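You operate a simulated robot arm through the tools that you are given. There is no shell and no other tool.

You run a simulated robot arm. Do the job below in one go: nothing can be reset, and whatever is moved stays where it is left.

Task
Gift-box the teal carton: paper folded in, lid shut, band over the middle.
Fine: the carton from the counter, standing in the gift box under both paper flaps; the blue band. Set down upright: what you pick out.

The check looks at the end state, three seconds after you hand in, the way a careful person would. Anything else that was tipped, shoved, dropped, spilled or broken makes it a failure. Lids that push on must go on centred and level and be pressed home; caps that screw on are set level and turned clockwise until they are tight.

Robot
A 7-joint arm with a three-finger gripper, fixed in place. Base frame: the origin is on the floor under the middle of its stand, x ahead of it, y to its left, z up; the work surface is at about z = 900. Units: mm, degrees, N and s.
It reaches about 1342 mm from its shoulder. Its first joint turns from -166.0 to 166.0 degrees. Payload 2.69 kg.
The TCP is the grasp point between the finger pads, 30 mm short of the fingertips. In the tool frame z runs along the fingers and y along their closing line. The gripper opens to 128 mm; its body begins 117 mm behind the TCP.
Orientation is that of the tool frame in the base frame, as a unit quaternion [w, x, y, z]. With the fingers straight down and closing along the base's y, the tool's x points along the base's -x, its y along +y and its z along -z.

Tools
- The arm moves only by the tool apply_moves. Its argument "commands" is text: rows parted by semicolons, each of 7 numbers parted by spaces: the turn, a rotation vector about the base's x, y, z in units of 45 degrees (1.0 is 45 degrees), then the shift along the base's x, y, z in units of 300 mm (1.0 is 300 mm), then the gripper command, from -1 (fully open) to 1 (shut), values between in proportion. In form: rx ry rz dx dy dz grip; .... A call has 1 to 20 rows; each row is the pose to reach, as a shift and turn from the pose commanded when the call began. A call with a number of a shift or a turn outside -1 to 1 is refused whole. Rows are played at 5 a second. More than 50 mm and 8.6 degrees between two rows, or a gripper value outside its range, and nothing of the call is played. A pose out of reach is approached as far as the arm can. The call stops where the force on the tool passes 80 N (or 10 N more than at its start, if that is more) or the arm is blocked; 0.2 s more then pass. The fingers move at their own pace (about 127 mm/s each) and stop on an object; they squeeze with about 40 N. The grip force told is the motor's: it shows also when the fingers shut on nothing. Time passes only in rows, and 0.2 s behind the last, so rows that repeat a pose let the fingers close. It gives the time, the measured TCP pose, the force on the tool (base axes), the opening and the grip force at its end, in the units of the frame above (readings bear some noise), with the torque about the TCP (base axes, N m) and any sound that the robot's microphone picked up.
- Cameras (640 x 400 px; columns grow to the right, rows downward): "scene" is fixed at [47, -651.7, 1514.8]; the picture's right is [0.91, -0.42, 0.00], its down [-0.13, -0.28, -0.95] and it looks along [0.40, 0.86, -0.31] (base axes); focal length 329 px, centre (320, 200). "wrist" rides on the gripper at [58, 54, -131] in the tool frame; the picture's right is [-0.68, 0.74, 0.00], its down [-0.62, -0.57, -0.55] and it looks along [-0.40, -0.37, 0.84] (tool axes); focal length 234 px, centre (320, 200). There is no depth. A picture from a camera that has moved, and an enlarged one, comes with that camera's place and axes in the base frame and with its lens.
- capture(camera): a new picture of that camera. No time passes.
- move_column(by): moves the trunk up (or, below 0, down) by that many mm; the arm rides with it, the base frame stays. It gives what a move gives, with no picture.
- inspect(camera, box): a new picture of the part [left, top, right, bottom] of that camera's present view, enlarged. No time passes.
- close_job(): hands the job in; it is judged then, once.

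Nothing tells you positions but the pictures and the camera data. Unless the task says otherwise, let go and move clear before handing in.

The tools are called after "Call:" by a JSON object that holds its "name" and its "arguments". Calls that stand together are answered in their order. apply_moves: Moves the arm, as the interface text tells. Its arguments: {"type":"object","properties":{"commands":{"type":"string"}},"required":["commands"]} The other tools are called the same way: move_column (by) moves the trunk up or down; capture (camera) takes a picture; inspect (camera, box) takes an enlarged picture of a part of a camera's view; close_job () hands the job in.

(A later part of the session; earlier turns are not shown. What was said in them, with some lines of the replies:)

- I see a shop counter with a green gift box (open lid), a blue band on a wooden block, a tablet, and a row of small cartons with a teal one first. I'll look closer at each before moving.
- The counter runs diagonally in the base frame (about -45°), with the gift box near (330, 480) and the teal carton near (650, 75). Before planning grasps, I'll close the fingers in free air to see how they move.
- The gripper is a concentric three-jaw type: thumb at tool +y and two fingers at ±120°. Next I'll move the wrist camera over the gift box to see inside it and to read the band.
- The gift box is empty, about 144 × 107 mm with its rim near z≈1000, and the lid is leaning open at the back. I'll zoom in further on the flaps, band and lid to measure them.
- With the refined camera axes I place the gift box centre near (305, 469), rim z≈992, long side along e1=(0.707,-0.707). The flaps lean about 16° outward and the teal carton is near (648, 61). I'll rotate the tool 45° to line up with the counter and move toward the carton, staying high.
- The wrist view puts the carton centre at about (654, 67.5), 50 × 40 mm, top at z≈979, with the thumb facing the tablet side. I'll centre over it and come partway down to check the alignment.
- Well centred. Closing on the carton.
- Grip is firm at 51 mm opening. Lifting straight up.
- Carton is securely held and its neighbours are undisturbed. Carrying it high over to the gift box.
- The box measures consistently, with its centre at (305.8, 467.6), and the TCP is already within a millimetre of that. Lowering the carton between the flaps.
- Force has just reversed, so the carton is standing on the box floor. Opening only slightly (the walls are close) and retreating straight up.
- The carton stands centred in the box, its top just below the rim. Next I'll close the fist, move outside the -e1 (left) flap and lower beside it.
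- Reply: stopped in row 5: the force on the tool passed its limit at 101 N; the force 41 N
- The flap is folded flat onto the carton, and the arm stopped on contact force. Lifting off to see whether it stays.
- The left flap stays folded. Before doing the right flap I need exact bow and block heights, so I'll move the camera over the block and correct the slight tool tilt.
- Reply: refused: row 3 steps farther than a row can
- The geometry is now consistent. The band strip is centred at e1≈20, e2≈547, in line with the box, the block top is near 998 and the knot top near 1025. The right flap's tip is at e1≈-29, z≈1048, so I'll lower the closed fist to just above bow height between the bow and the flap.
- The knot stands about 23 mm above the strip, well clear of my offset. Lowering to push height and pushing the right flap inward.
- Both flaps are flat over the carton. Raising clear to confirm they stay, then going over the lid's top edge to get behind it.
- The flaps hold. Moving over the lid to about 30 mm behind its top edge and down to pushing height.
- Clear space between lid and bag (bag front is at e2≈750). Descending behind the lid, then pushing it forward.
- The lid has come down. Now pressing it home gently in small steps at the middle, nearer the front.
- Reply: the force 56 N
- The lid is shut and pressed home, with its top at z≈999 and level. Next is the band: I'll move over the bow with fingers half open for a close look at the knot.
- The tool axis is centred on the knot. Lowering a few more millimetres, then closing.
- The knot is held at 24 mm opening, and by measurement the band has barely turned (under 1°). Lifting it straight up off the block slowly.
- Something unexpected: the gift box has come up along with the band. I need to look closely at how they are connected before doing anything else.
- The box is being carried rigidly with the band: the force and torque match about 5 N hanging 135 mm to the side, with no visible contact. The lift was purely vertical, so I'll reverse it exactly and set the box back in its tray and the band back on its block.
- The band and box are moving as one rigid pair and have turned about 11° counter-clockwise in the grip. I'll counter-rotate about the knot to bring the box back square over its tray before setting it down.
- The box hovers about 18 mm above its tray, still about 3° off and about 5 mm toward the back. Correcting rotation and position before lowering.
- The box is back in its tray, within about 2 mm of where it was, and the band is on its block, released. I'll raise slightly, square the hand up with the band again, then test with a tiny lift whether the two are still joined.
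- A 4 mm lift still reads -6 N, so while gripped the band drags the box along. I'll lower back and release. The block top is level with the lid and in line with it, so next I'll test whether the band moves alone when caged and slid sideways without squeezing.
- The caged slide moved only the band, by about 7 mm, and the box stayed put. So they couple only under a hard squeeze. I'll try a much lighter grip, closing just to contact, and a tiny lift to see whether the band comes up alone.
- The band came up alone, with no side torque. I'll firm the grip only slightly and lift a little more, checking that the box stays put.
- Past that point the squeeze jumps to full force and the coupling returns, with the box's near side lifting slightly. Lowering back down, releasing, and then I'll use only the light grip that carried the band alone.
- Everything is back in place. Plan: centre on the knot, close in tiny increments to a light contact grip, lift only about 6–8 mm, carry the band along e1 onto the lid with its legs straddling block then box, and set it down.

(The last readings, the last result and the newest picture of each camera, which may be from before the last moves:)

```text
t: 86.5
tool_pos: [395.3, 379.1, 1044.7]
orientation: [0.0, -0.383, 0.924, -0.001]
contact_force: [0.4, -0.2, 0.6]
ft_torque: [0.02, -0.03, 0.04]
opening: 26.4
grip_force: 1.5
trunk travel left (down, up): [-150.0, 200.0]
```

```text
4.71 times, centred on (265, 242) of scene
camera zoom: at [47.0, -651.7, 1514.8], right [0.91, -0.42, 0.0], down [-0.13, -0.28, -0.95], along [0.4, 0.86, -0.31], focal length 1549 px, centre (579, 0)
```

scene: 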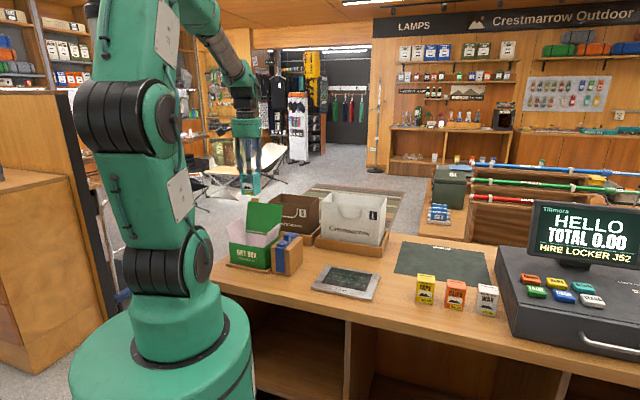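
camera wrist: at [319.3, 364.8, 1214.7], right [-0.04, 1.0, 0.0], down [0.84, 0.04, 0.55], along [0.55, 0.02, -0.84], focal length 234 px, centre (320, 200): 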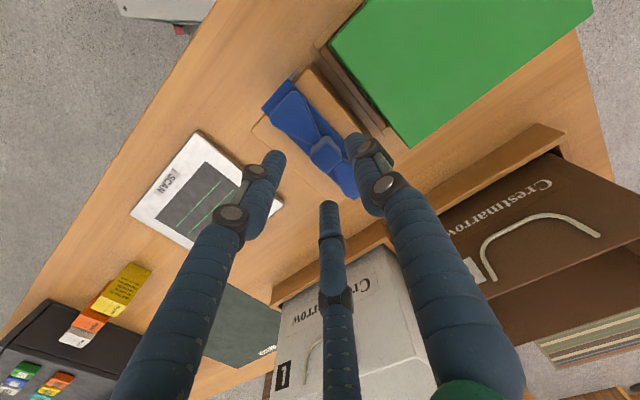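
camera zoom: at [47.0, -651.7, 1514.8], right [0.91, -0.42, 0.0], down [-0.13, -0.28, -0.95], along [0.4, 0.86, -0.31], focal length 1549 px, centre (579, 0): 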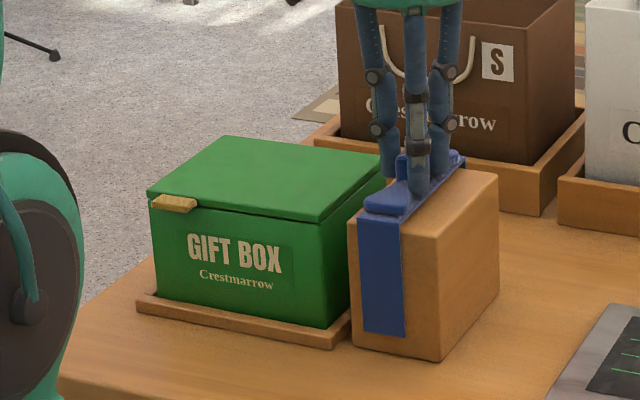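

Call:
{"name": "apply_moves", "arguments": {"commands": "0 0 0 0 0 0.006 0.615; 0 0 0 0 0 0.012 0.615; 0 0 0 0 0 0.018 0.615; 0 0 0 0 0 0.018 0.615"}}

Call:
{"name": "inspect", "arguments": {"camera": "scene", "box": [265, 215, 315, 285]}}

Call:
{"name": "inspect", "arguments": {"camera": "wrist", "box": [240, 60, 420, 220]}}

```text
t: 87.5
tool_pos: [397.0, 378.1, 1052.5]
orientation: [0.001, -0.383, 0.924, -0.002]
contact_force: [0.7, 0.9, -3.8]
ft_torque: [-0.18, -0.17, -0.03]
opening: 26.4
grip_force: 8.8
trunk travel left (down, up): [-150.0, 200.0]
```

```text
5.71 times, centred on (290, 250) of scene
camera zoom: at [47.0, -651.7, 1514.8], right [0.91, -0.42, 0.0], down [-0.13, -0.28, -0.95], along [0.4, 0.86, -0.31], focal length 1881 px, centre (491, -86)
```

zoom: 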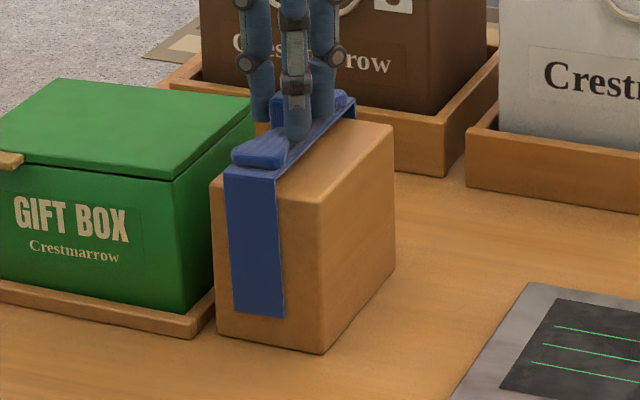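

```text
2.50 times, centred on (330, 140) of wrist
camera zoom: at [318.2, 374.8, 1183.0], right [-0.04, 1.0, 0.0], down [0.84, 0.04, 0.55], along [0.55, 0.02, -0.84], focal length 585 px, centre (295, 350)
```

zoom: 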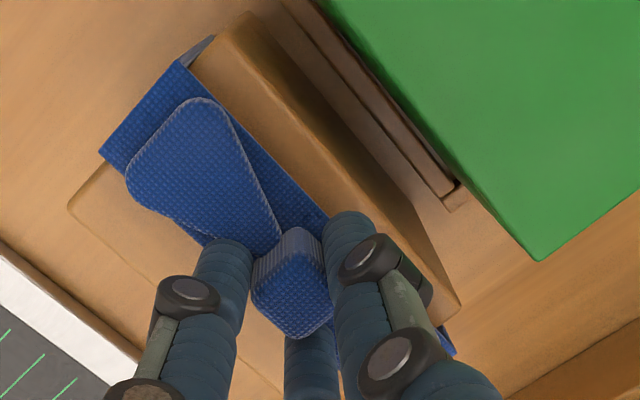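

The load pattern is now clear: the coupling acts vertically, and sideways (along e1) the band slid freely while the box stayed still. So I should slide it along, not lift it. Lowering back down first.

Call:
{"name": "apply_moves", "arguments": {"commands": "0 0 0 0 0 -0.008 0.615; 0 0 0 0 0 -0.016 0.615; 0 0 0 0 0 -0.024 0.615; 0 0 0 0 0 -0.03 0.615; 0 0 0 0 0 -0.03 0.615; 0 0 0 0 0 -0.03 0.5; 0 0 0 0 0 -0.03 0.4; 0 0 0 0 0 -0.03 0.4"}}

Call:
{"name": "inspect", "arguments": {"camera": "scene", "box": [225, 200, 305, 285]}}

Call:
{"name": "inspect", "arguments": {"camera": "wrist", "box": [240, 60, 420, 220]}}

```text
t: 89.3
tool_pos: [395.2, 376.8, 1042.6]
orientation: [0.0, -0.383, 0.924, -0.001]
contact_force: [0.3, 0.0, 0.8]
ft_torque: [0.01, 0.01, 0.0]
opening: 38.5
grip_force: 0.1
trunk travel left (down, up): [-150.0, 200.0]
```

```text
4.71 times, centred on (265, 242) of scene
camera zoom: at [47.0, -651.7, 1514.8], right [0.91, -0.42, 0.0], down [-0.13, -0.28, -0.95], along [0.4, 0.86, -0.31], focal length 1549 px, centre (579, 0)
```

zoom: 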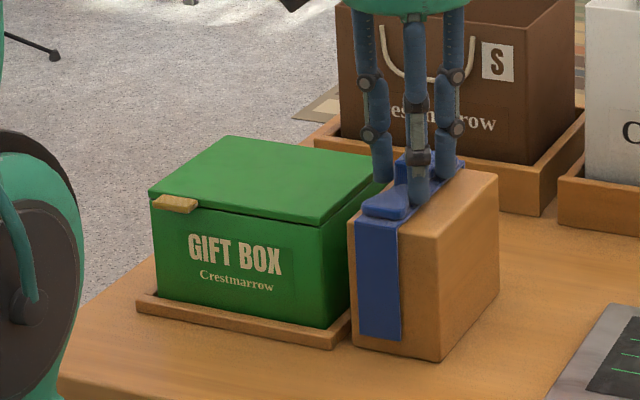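

```text
2.50 times, centred on (330, 140) of wrist
camera zoom: at [316.7, 373.4, 1173.4], right [-0.04, 1.0, 0.0], down [0.84, 0.04, 0.55], along [0.55, 0.02, -0.84], focal length 585 px, centre (295, 350)
```

zoom: 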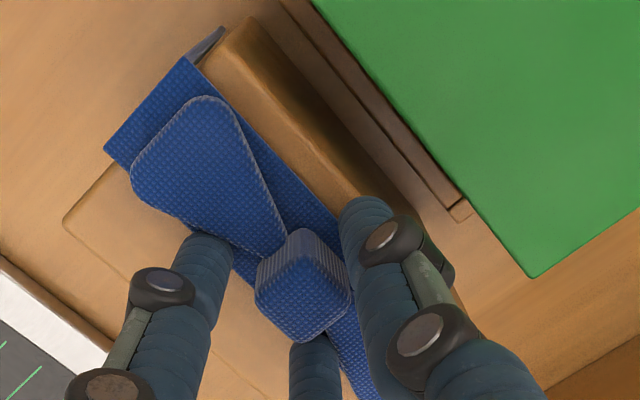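

Call:
{"name": "apply_moves", "arguments": {"commands": "0 0 0 -0.002 0.006 0 0.5; 0 0 0 -0.002 0.006 0 0.6; 0 0 0 -0.002 0.006 0 0.8; 0 0 0 -0.002 0.006 0 0.8; 0 0 0 -0.006 0.010 0 0.8; 0 0 0 -0.010 0.014 0 0.8; 0 0 0 -0.014 0.018 0 0.8; 0 0 0 -0.014 0.018 0 0.8"}}

Call:
{"name": "inspect", "arguments": {"camera": "scene", "box": [225, 200, 305, 285]}}

Call:
{"name": "inspect", "arguments": {"camera": "wrist", "box": [240, 60, 420, 220]}}

```text
t: 91.1
tool_pos: [392.2, 383.1, 1043.4]
orientation: [0.0, -0.383, 0.924, 0.0]
contact_force: [1.6, 1.5, -0.2]
ft_torque: [0.07, -0.03, -0.6]
opening: 24.0
grip_force: 39.7
trunk travel left (down, up): [-150.0, 200.0]
```

```text
4.71 times, centred on (265, 242) of scene
camera zoom: at [47.0, -651.7, 1514.8], right [0.91, -0.42, 0.0], down [-0.13, -0.28, -0.95], along [0.4, 0.86, -0.31], focal length 1549 px, centre (579, 0)
```

zoom: 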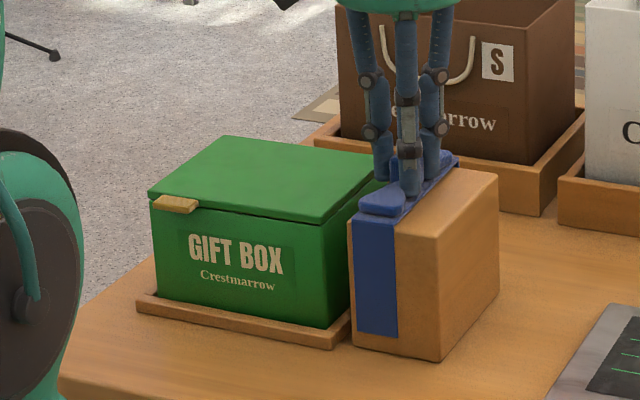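

```text
2.50 times, centred on (330, 140) of wrist
camera zoom: at [312.7, 379.4, 1173.6], right [-0.04, 1.0, 0.0], down [0.84, 0.04, 0.55], along [0.55, 0.02, -0.84], focal length 585 px, centre (295, 350)
```

zoom: 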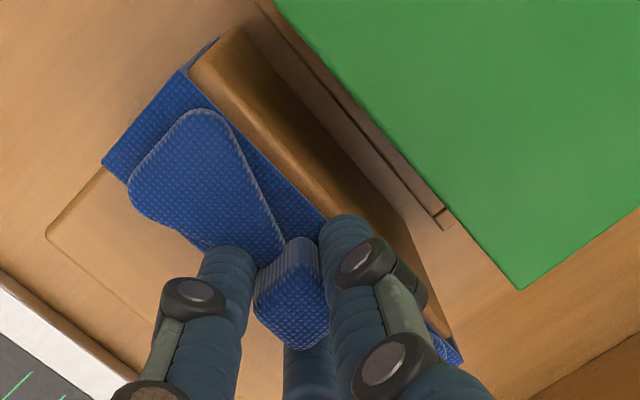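

Under grip the band slides along e1 without moving the box, but a firm squeeze twists it against the block (-0.6 Nm). I'll release and use a loose, low-force cage around the knot so the legs self-align while sliding.

Call:
{"name": "apply_moves", "arguments": {"commands": "0 0 0 0 0 0 0.6; 0 0 0 0 0 0 0.5; 0 0 0 0 0 0 0.4; 0 0 0 0 0 0 0.4"}}

Call:
{"name": "inspect", "arguments": {"camera": "wrist", "box": [240, 60, 420, 220]}}

Call:
{"name": "inspect", "arguments": {"camera": "scene", "box": [265, 215, 315, 285]}}

```text
t: 92.1
tool_pos: [390.2, 382.2, 1042.9]
orientation: [0.0, -0.383, 0.924, 0.0]
contact_force: [-0.2, 0.1, 0.0]
ft_torque: [0.0, -0.03, 0.04]
opening: 38.2
grip_force: 0.1
trunk travel left (down, up): [-150.0, 200.0]
```

```text
2.50 times, centred on (330, 140) of wrist
camera zoom: at [312.5, 379.2, 1173.6], right [-0.04, 1.0, 0.0], down [0.84, 0.04, 0.55], along [0.55, 0.02, -0.84], focal length 585 px, centre (295, 350)
```

zoom: 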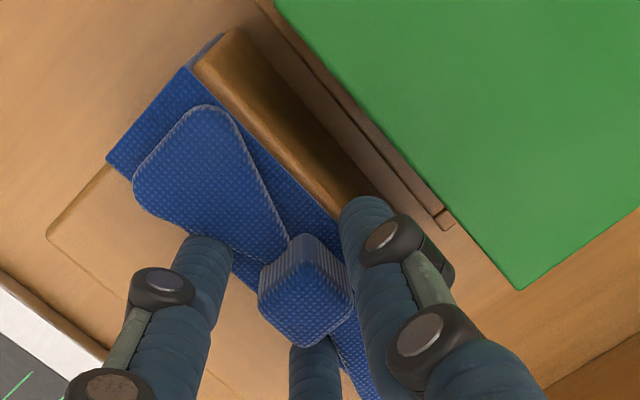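

```text
5.71 times, centred on (290, 250) of scene
camera zoom: at [47.0, -651.7, 1514.8], right [0.91, -0.42, 0.0], down [-0.13, -0.28, -0.95], along [0.4, 0.86, -0.31], focal length 1881 px, centre (491, -86)
```

zoom: 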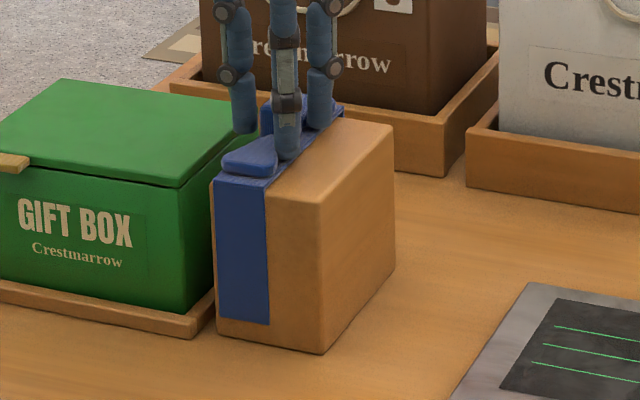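

Call:
{"name": "apply_moves", "arguments": {"commands": "0 0 0 -0.002 0.005 0 0.52; 0 0 0 -0.002 0.005 0 0.58; 0 0 0 -0.002 0.005 0 0.6; 0 0 0 -0.012 0.015 0 0.6; 0 0 0 -0.022 0.025 0 0.6; 0 0 0 -0.032 0.035 0 0.6; 0 0 0 -0.032 0.035 0 0.6"}}

Call:
{"name": "inspect", "arguments": {"camera": "wrist", "box": [240, 60, 420, 220]}}

Call:
{"name": "inspect", "arguments": {"camera": "scene", "box": [225, 200, 305, 285]}}

```text
t: 93.7
tool_pos: [382.0, 392.4, 1042.4]
orientation: [0.0, -0.383, 0.924, -0.002]
contact_force: [0.3, 0.0, 1.3]
ft_torque: [0.03, -0.05, -0.02]
opening: 27.5
grip_force: 1.5
trunk travel left (down, up): [-150.0, 200.0]
```

```text
2.50 times, centred on (330, 140) of wrist
camera zoom: at [303.4, 389.6, 1173.5], right [-0.04, 1.0, 0.0], down [0.84, 0.04, 0.55], along [0.55, 0.02, -0.84], focal length 585 px, centre (295, 350)
```

zoom: 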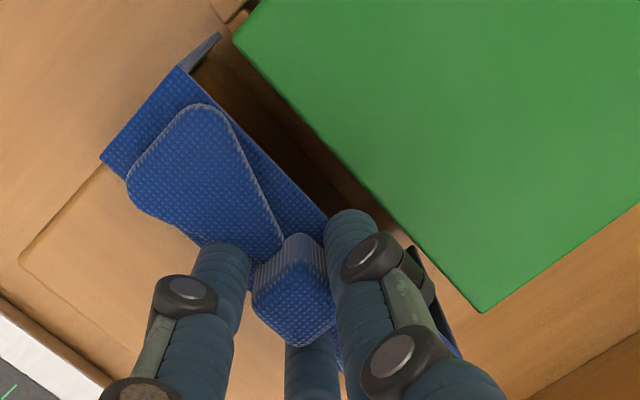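

```text
4.71 times, centred on (265, 242) of scene
camera zoom: at [47.0, -651.7, 1514.8], right [0.91, -0.42, 0.0], down [-0.13, -0.28, -0.95], along [0.4, 0.86, -0.31], focal length 1549 px, centre (579, 0)
```

zoom: 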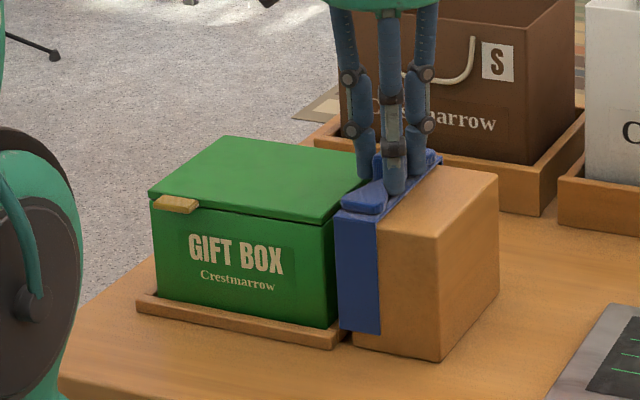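

Sliding works: the box is unmoved and force is near zero. I'll nudge 1.5 mm toward the front for even clearance and continue across the gap toward the lid.

Call:
{"name": "apply_moves", "arguments": {"commands": "0 0 0 -0.0035 -0.0035 0 0.6; 0 0 0 -0.016 0.009 0 0.6; 0 0 0 -0.029 0.022 0 0.6; 0 0 0 -0.042 0.035 0 0.6; 0 0 0 -0.055 0.048 0 0.6; 0 0 0 -0.055 0.048 0 0.6"}}

Call:
{"name": "inspect", "arguments": {"camera": "wrist", "box": [240, 60, 420, 220]}}

Call:
{"name": "inspect", "arguments": {"camera": "scene", "box": [225, 200, 305, 285]}}

```text
t: 95.1
tool_pos: [364.0, 407.2, 1042.3]
orientation: [0.001, -0.383, 0.924, -0.001]
contact_force: [0.0, 1.5, -0.8]
ft_torque: [-0.05, -0.05, -0.02]
opening: 26.7
grip_force: 8.2
trunk travel left (down, up): [-150.0, 200.0]
```

```text
2.50 times, centred on (330, 140) of wrist
camera zoom: at [286.1, 404.3, 1173.6], right [-0.04, 1.0, 0.0], down [0.83, 0.04, 0.55], along [0.55, 0.02, -0.84], focal length 585 px, centre (295, 350)
```

zoom: 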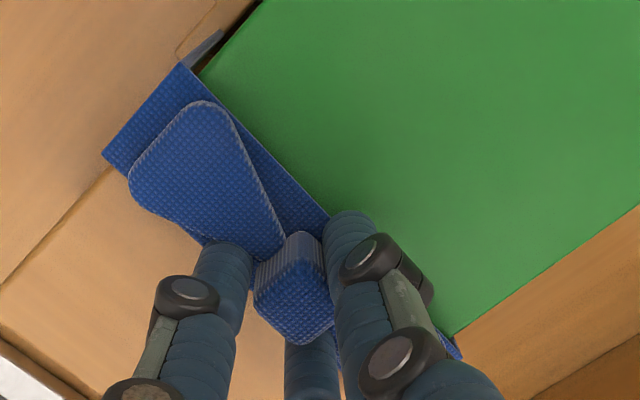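

```text
4.71 times, centred on (265, 242) of scene
camera zoom: at [47.0, -651.7, 1514.8], right [0.91, -0.42, 0.0], down [-0.13, -0.28, -0.95], along [0.4, 0.86, -0.31], focal length 1549 px, centre (579, 0)
```

zoom: 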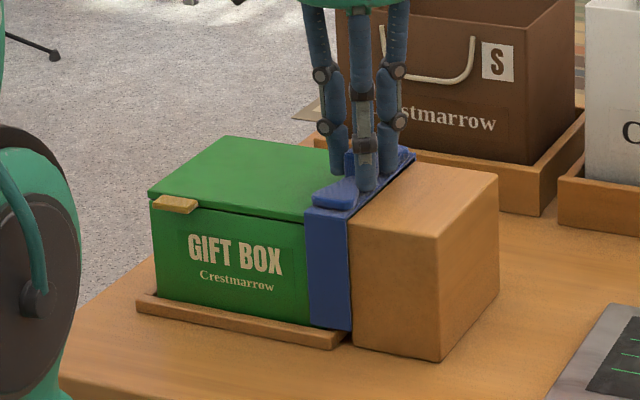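

The band is now bridging cleanly onto the lid, legs straddling the box, and the box hasn't moved. Continuing the slide toward the box's middle.

Call:
{"name": "apply_moves", "arguments": {"commands": "0 0 0 -0.02 0.02 0 0.6; 0 0 0 -0.04 0.04 0 0.6; 0 0 0 -0.06 0.06 0 0.6; 0 0 0 -0.08 0.08 0 0.6; 0 0 0 -0.1 0.1 0 0.6; 0 0 0 -0.1 0.1 0 0.6"}}

Call:
{"name": "inspect", "arguments": {"camera": "wrist", "box": [240, 40, 420, 220]}}

Call:
{"name": "inspect", "arguments": {"camera": "scene", "box": [225, 200, 305, 285]}}

```text
t: 96.5
tool_pos: [334.6, 438.5, 1042.1]
orientation: [0.001, -0.383, 0.924, -0.001]
contact_force: [0.4, 0.4, 1.6]
ft_torque: [0.0, 0.02, 0.05]
opening: 27.0
grip_force: 0.2
trunk travel left (down, up): [-150.0, 200.0]
```

```text
2.22 times, centred on (330, 130) of wrist
camera zoom: at [256.3, 434.7, 1173.0], right [-0.04, 1.0, 0.0], down [0.83, 0.04, 0.55], along [0.55, 0.02, -0.84], focal length 520 px, centre (298, 356)
```

zoom: 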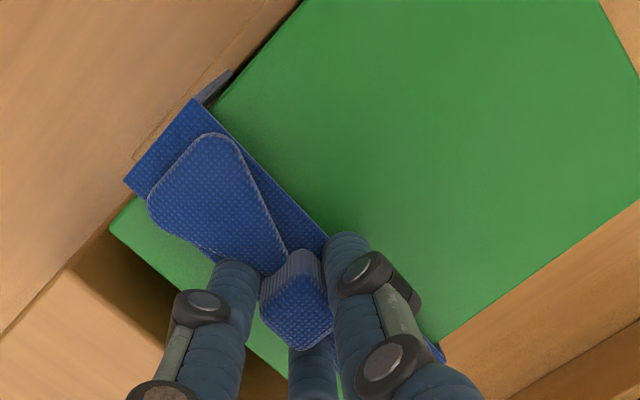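

```text
4.71 times, centred on (265, 242) of scene
camera zoom: at [47.0, -651.7, 1514.8], right [0.91, -0.42, 0.0], down [-0.13, -0.28, -0.95], along [0.4, 0.86, -0.31], focal length 1549 px, centre (579, 0)
```

zoom: 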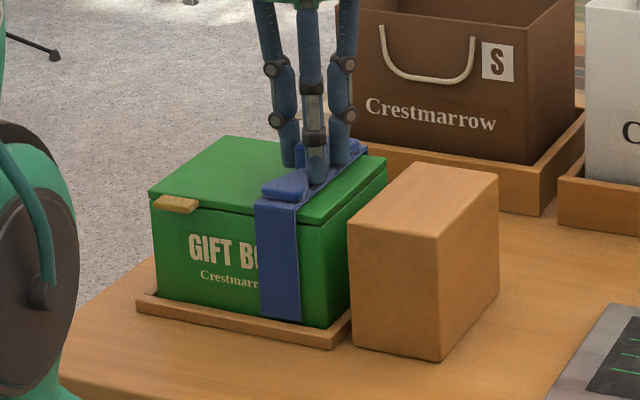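

Call:
{"name": "apply_moves", "arguments": {"commands": "0 0 0 -0.02 0.02 0 0.6; 0 0 0 -0.04 0.04 0 0.6; 0 0 0 -0.06 0.06 0 0.6; 0 0 0 -0.08 0.08 0 0.6; 0 0 0 -0.096 0.096 0 0.6; 0 0 0 -0.096 0.096 0 0.6; 0 0 0 -0.096 0.096 0 0.6"}}

Call:
{"name": "inspect", "arguments": {"camera": "wrist", "box": [220, 20, 440, 220]}}

Call:
{"name": "inspect", "arguments": {"camera": "scene", "box": [225, 200, 305, 285]}}

```text
t: 98.1
tool_pos: [305.6, 467.1, 1042.4]
orientation: [0.0, -0.383, 0.924, -0.001]
contact_force: [0.1, 0.0, 0.3]
ft_torque: [0.06, -0.11, 0.03]
opening: 27.0
grip_force: 8.5
trunk travel left (down, up): [-150.0, 200.0]
```

```text
2.00 times, centred on (330, 120) of wrist
camera zoom: at [228.2, 463.3, 1173.2], right [-0.04, 1.0, 0.0], down [0.84, 0.04, 0.55], along [0.55, 0.02, -0.84], focal length 468 px, centre (300, 360)
```

zoom: 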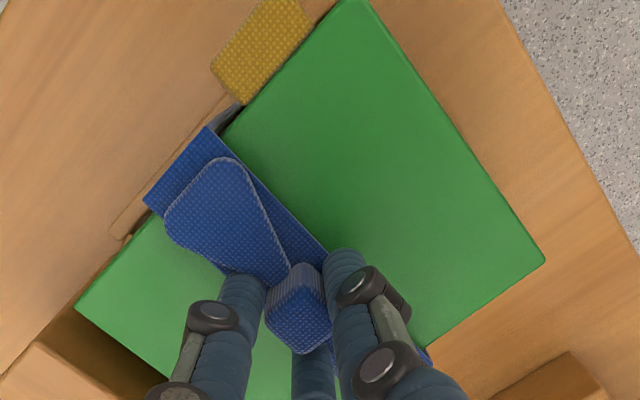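

```text
4.71 times, centred on (265, 242) of scene
camera zoom: at [47.0, -651.7, 1514.8], right [0.91, -0.42, 0.0], down [-0.13, -0.28, -0.95], along [0.4, 0.86, -0.31], focal length 1549 px, centre (579, 0)
```

zoom: 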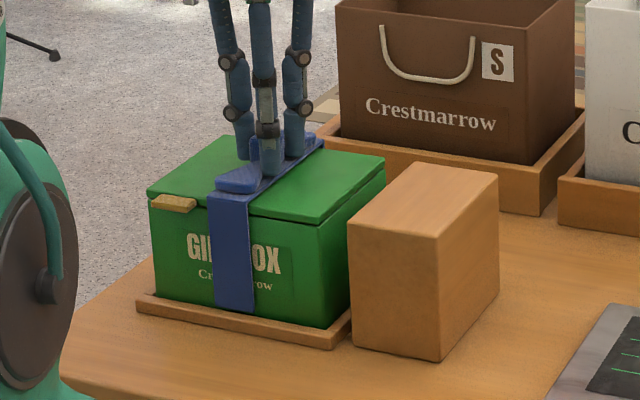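

The band is at the box's middle (band centre e1≈-113, box centre ≈-114). Taking a closer look at the seating before letting go.

Call:
{"name": "inspect", "arguments": {"camera": "scene", "box": [240, 225, 290, 275]}}

Call:
{"name": "apply_moves", "arguments": {"commands": "0 0 0 0.0005 0.004 -0.003 0.6; 0 0 0 0.0005 0.004 -0.005 0.6; 0 0 0 0.0005 0.004 -0.005 0.6"}}

```text
8.00 times, centred on (265, 250) of scene
camera zoom: at [47.0, -651.7, 1514.8], right [0.91, -0.42, 0.0], down [-0.13, -0.28, -0.95], along [0.4, 0.86, -0.31], focal length 2634 px, centre (760, -200)
```

zoom: 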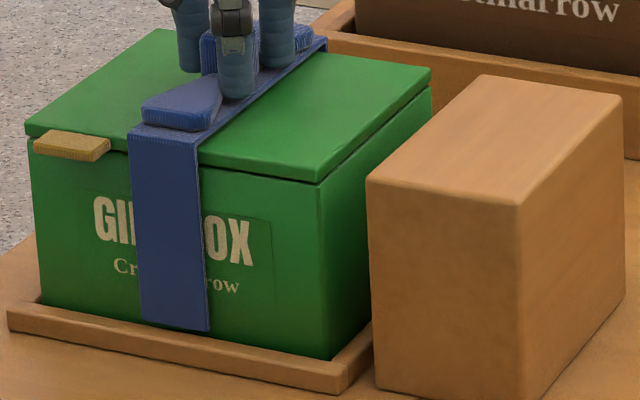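

```text
t: 98.9
tool_pos: [306.8, 467.4, 1042.6]
orientation: [0.0, -0.383, 0.924, 0.0]
contact_force: [9.5, -11.0, 10.8]
ft_torque: [-0.55, -0.22, 0.24]
opening: 30.7
grip_force: 4.1
trunk travel left (down, up): [-150.0, 200.0]
```

Call:
{"name": "apply_moves", "arguments": {"commands": "0 0 0 0 0 0.005 0.55; 0 0 0 0 0 0.006 0.45; 0 0 0 0 0 0.006 0.4; 0 0 0 0 0 0.006 0.3; 0 0 0 0 0 0.006 0.3"}}

Call:
{"name": "inspect", "arguments": {"camera": "scene", "box": [225, 200, 305, 285]}}

Call:
{"name": "inspect", "arguments": {"camera": "wrist", "box": [220, 20, 440, 220]}}

```text
t: 100.1
tool_pos: [307.3, 468.2, 1043.6]
orientation: [0.0, -0.383, 0.924, -0.001]
contact_force: [-0.2, -0.3, 0.2]
ft_torque: [0.01, -0.03, 0.0]
opening: 44.8
grip_force: 0.1
trunk travel left (down, up): [-150.0, 200.0]
```

```text
4.71 times, centred on (265, 242) of scene
camera zoom: at [47.0, -651.7, 1514.8], right [0.91, -0.42, 0.0], down [-0.13, -0.28, -0.95], along [0.4, 0.86, -0.31], focal length 1549 px, centre (579, 0)
```

zoom: 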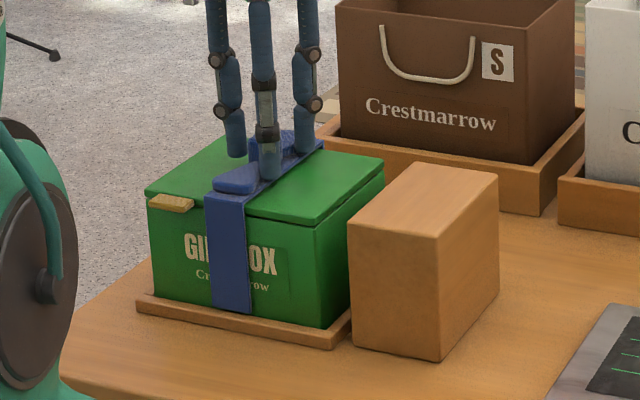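

```text
2.00 times, centred on (330, 120) of wrist
camera zoom: at [228.5, 464.8, 1173.8], right [-0.04, 1.0, 0.0], down [0.84, 0.04, 0.55], along [0.55, 0.02, -0.84], focal length 468 px, centre (300, 360)
```

zoom: 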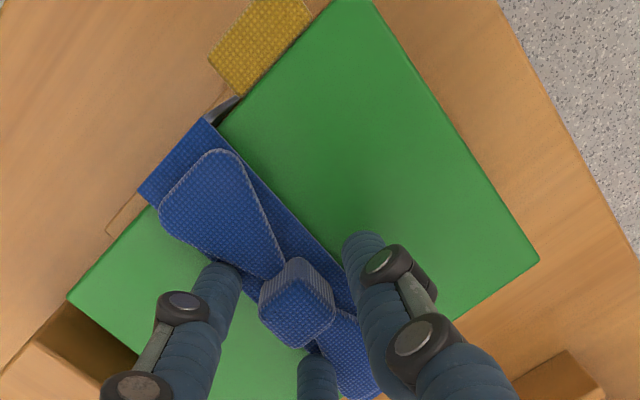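

Released. The band is centred within about 1 mm of the box middle. Retreating straight up and inspecting the result.

Call:
{"name": "apply_moves", "arguments": {"commands": "0 0 0 0 0 0.03 0.2; 0 0 0 0 0 0.08 0.2; 0 0 0 0 0 0.2 0.2; 0 0 0 0 0 0.35 0.2; 0 0 0 0 0 0.5 0.2; 0 0 0 0 0 0.65 0.2; 0 0 0 0 0 0.8 0.2; 0 0 0 0 0 0.8 0.2"}}

Call:
{"name": "capture", "arguments": {"camera": "wrist"}}

Call:
{"name": "inspect", "arguments": {"camera": "scene", "box": [225, 200, 305, 285]}}

Call:
{"name": "inspect", "arguments": {"camera": "wrist", "box": [220, 10, 440, 170]}}

```text
t: 101.9
tool_pos: [304.5, 466.9, 1284.5]
orientation: [0.001, -0.383, 0.924, -0.001]
contact_force: [0.5, -1.0, 0.2]
ft_torque: [0.05, -0.01, 0.01]
opening: 51.1
grip_force: 0.0
trunk travel left (down, up): [-150.0, 200.0]
```

```text
taken
camera wrist: at [226.0, 463.1, 1414.7], right [-0.04, 1.0, 0.0], down [0.84, 0.04, 0.55], along [0.55, 0.02, -0.84], focal length 234 px, centre (320, 200)
```

wrist: 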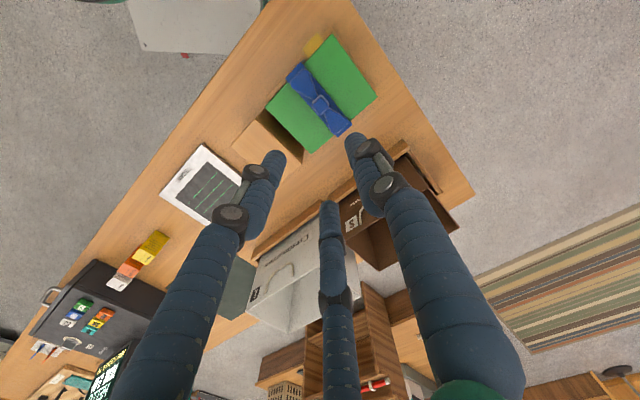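

```text
4.71 times, centred on (265, 242) of scene
camera zoom: at [47.0, -651.7, 1514.8], right [0.91, -0.42, 0.0], down [-0.13, -0.28, -0.95], along [0.4, 0.86, -0.31], focal length 1549 px, centre (579, 0)
```

zoom: 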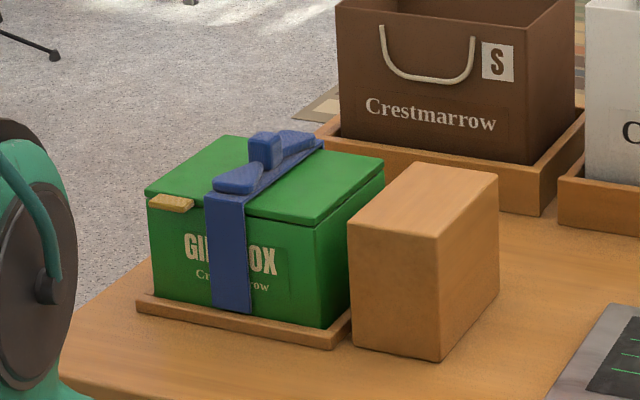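

```text
2.50 times, centred on (330, 90) of wrist
camera zoom: at [226.0, 463.1, 1414.7], right [-0.04, 1.0, 0.0], down [0.84, 0.04, 0.55], along [0.55, 0.02, -0.84], focal length 585 px, centre (295, 475)
```

zoom: 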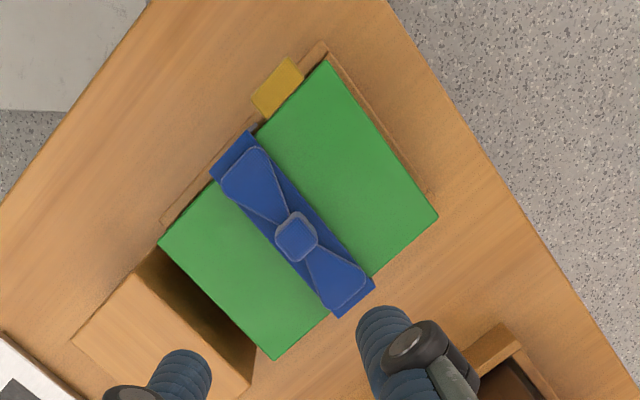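

Call:
{"name": "inspect", "arguments": {"camera": "scene", "box": [225, 225, 275, 275]}}

Call:
{"name": "inspect", "arguments": {"camera": "scene", "box": [250, 225, 300, 275]}}

Call:
{"name": "capture", "arguments": {"camera": "scene"}}

```text
8.00 times, centred on (250, 250) of scene
camera zoom: at [47.0, -651.7, 1514.8], right [0.91, -0.42, 0.0], down [-0.13, -0.28, -0.95], along [0.4, 0.86, -0.31], focal length 2634 px, centre (880, -200)
```

zoom: 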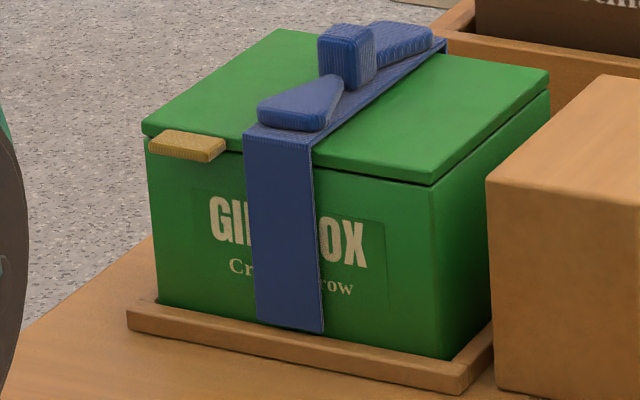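

```text
8.00 times, centred on (275, 250) of scene
camera zoom: at [47.0, -651.7, 1514.8], right [0.91, -0.42, 0.0], down [-0.13, -0.28, -0.95], along [0.4, 0.86, -0.31], focal length 2634 px, centre (680, -200)
```

zoom: 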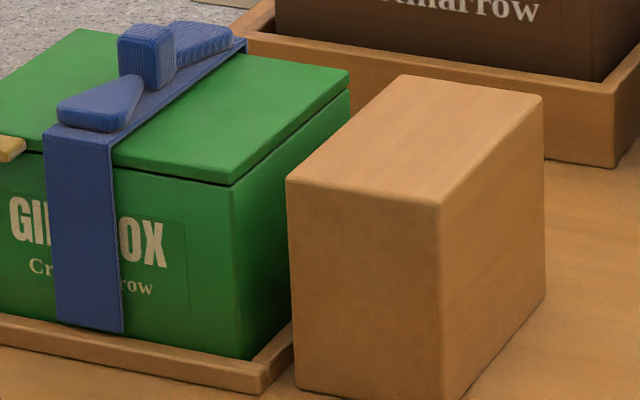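

```text
taken
```

scene: 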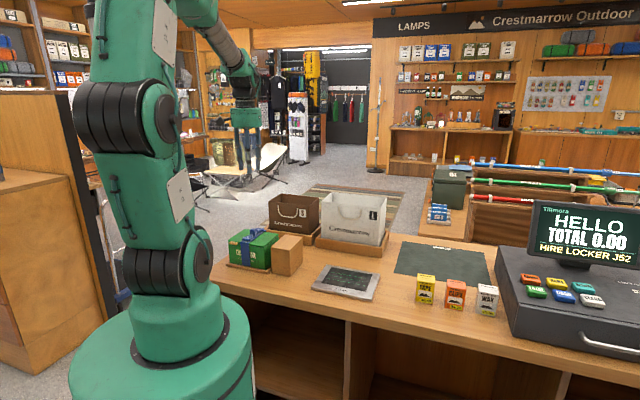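

Call:
{"name": "close_job", "arguments": {}}

```text
The job is handed in.
```

The gift box is packed and handed in, but I could not see inside after shutting the lid, and the box was lifted by accident along the way.

**End state:** The teal carton was placed standing in the box, and both paper flaps were folded over it. The lid is shut and pressed down. The blue band sits over the middle, about 1 mm off centre, with one leg in front and one behind. The arm is clear above the box.

**What went wrong:** When I first gripped the band hard and lifted it, the gift box came up with it, about 150 mm. I never found what joined them. While hanging, the box turned about 11° and sagged a few degrees. I set it back in its tray, released it, and then slid the band sideways from its block onto the lid with a light grip instead of lifting it.

- **Box position:** Two later test lifts raised one side of the box by a few millimetres. It ended roughly 3 mm from where it started and looks level inside its tray.
- **Carton inside:** I set it down centred and standing, and the tilts were well short of what would tip it. I did not reopen the lid to check that it is still centred under both flaps.

The other three cartons, the tablet, the bags and the block show no sign of having moved in the pictures.
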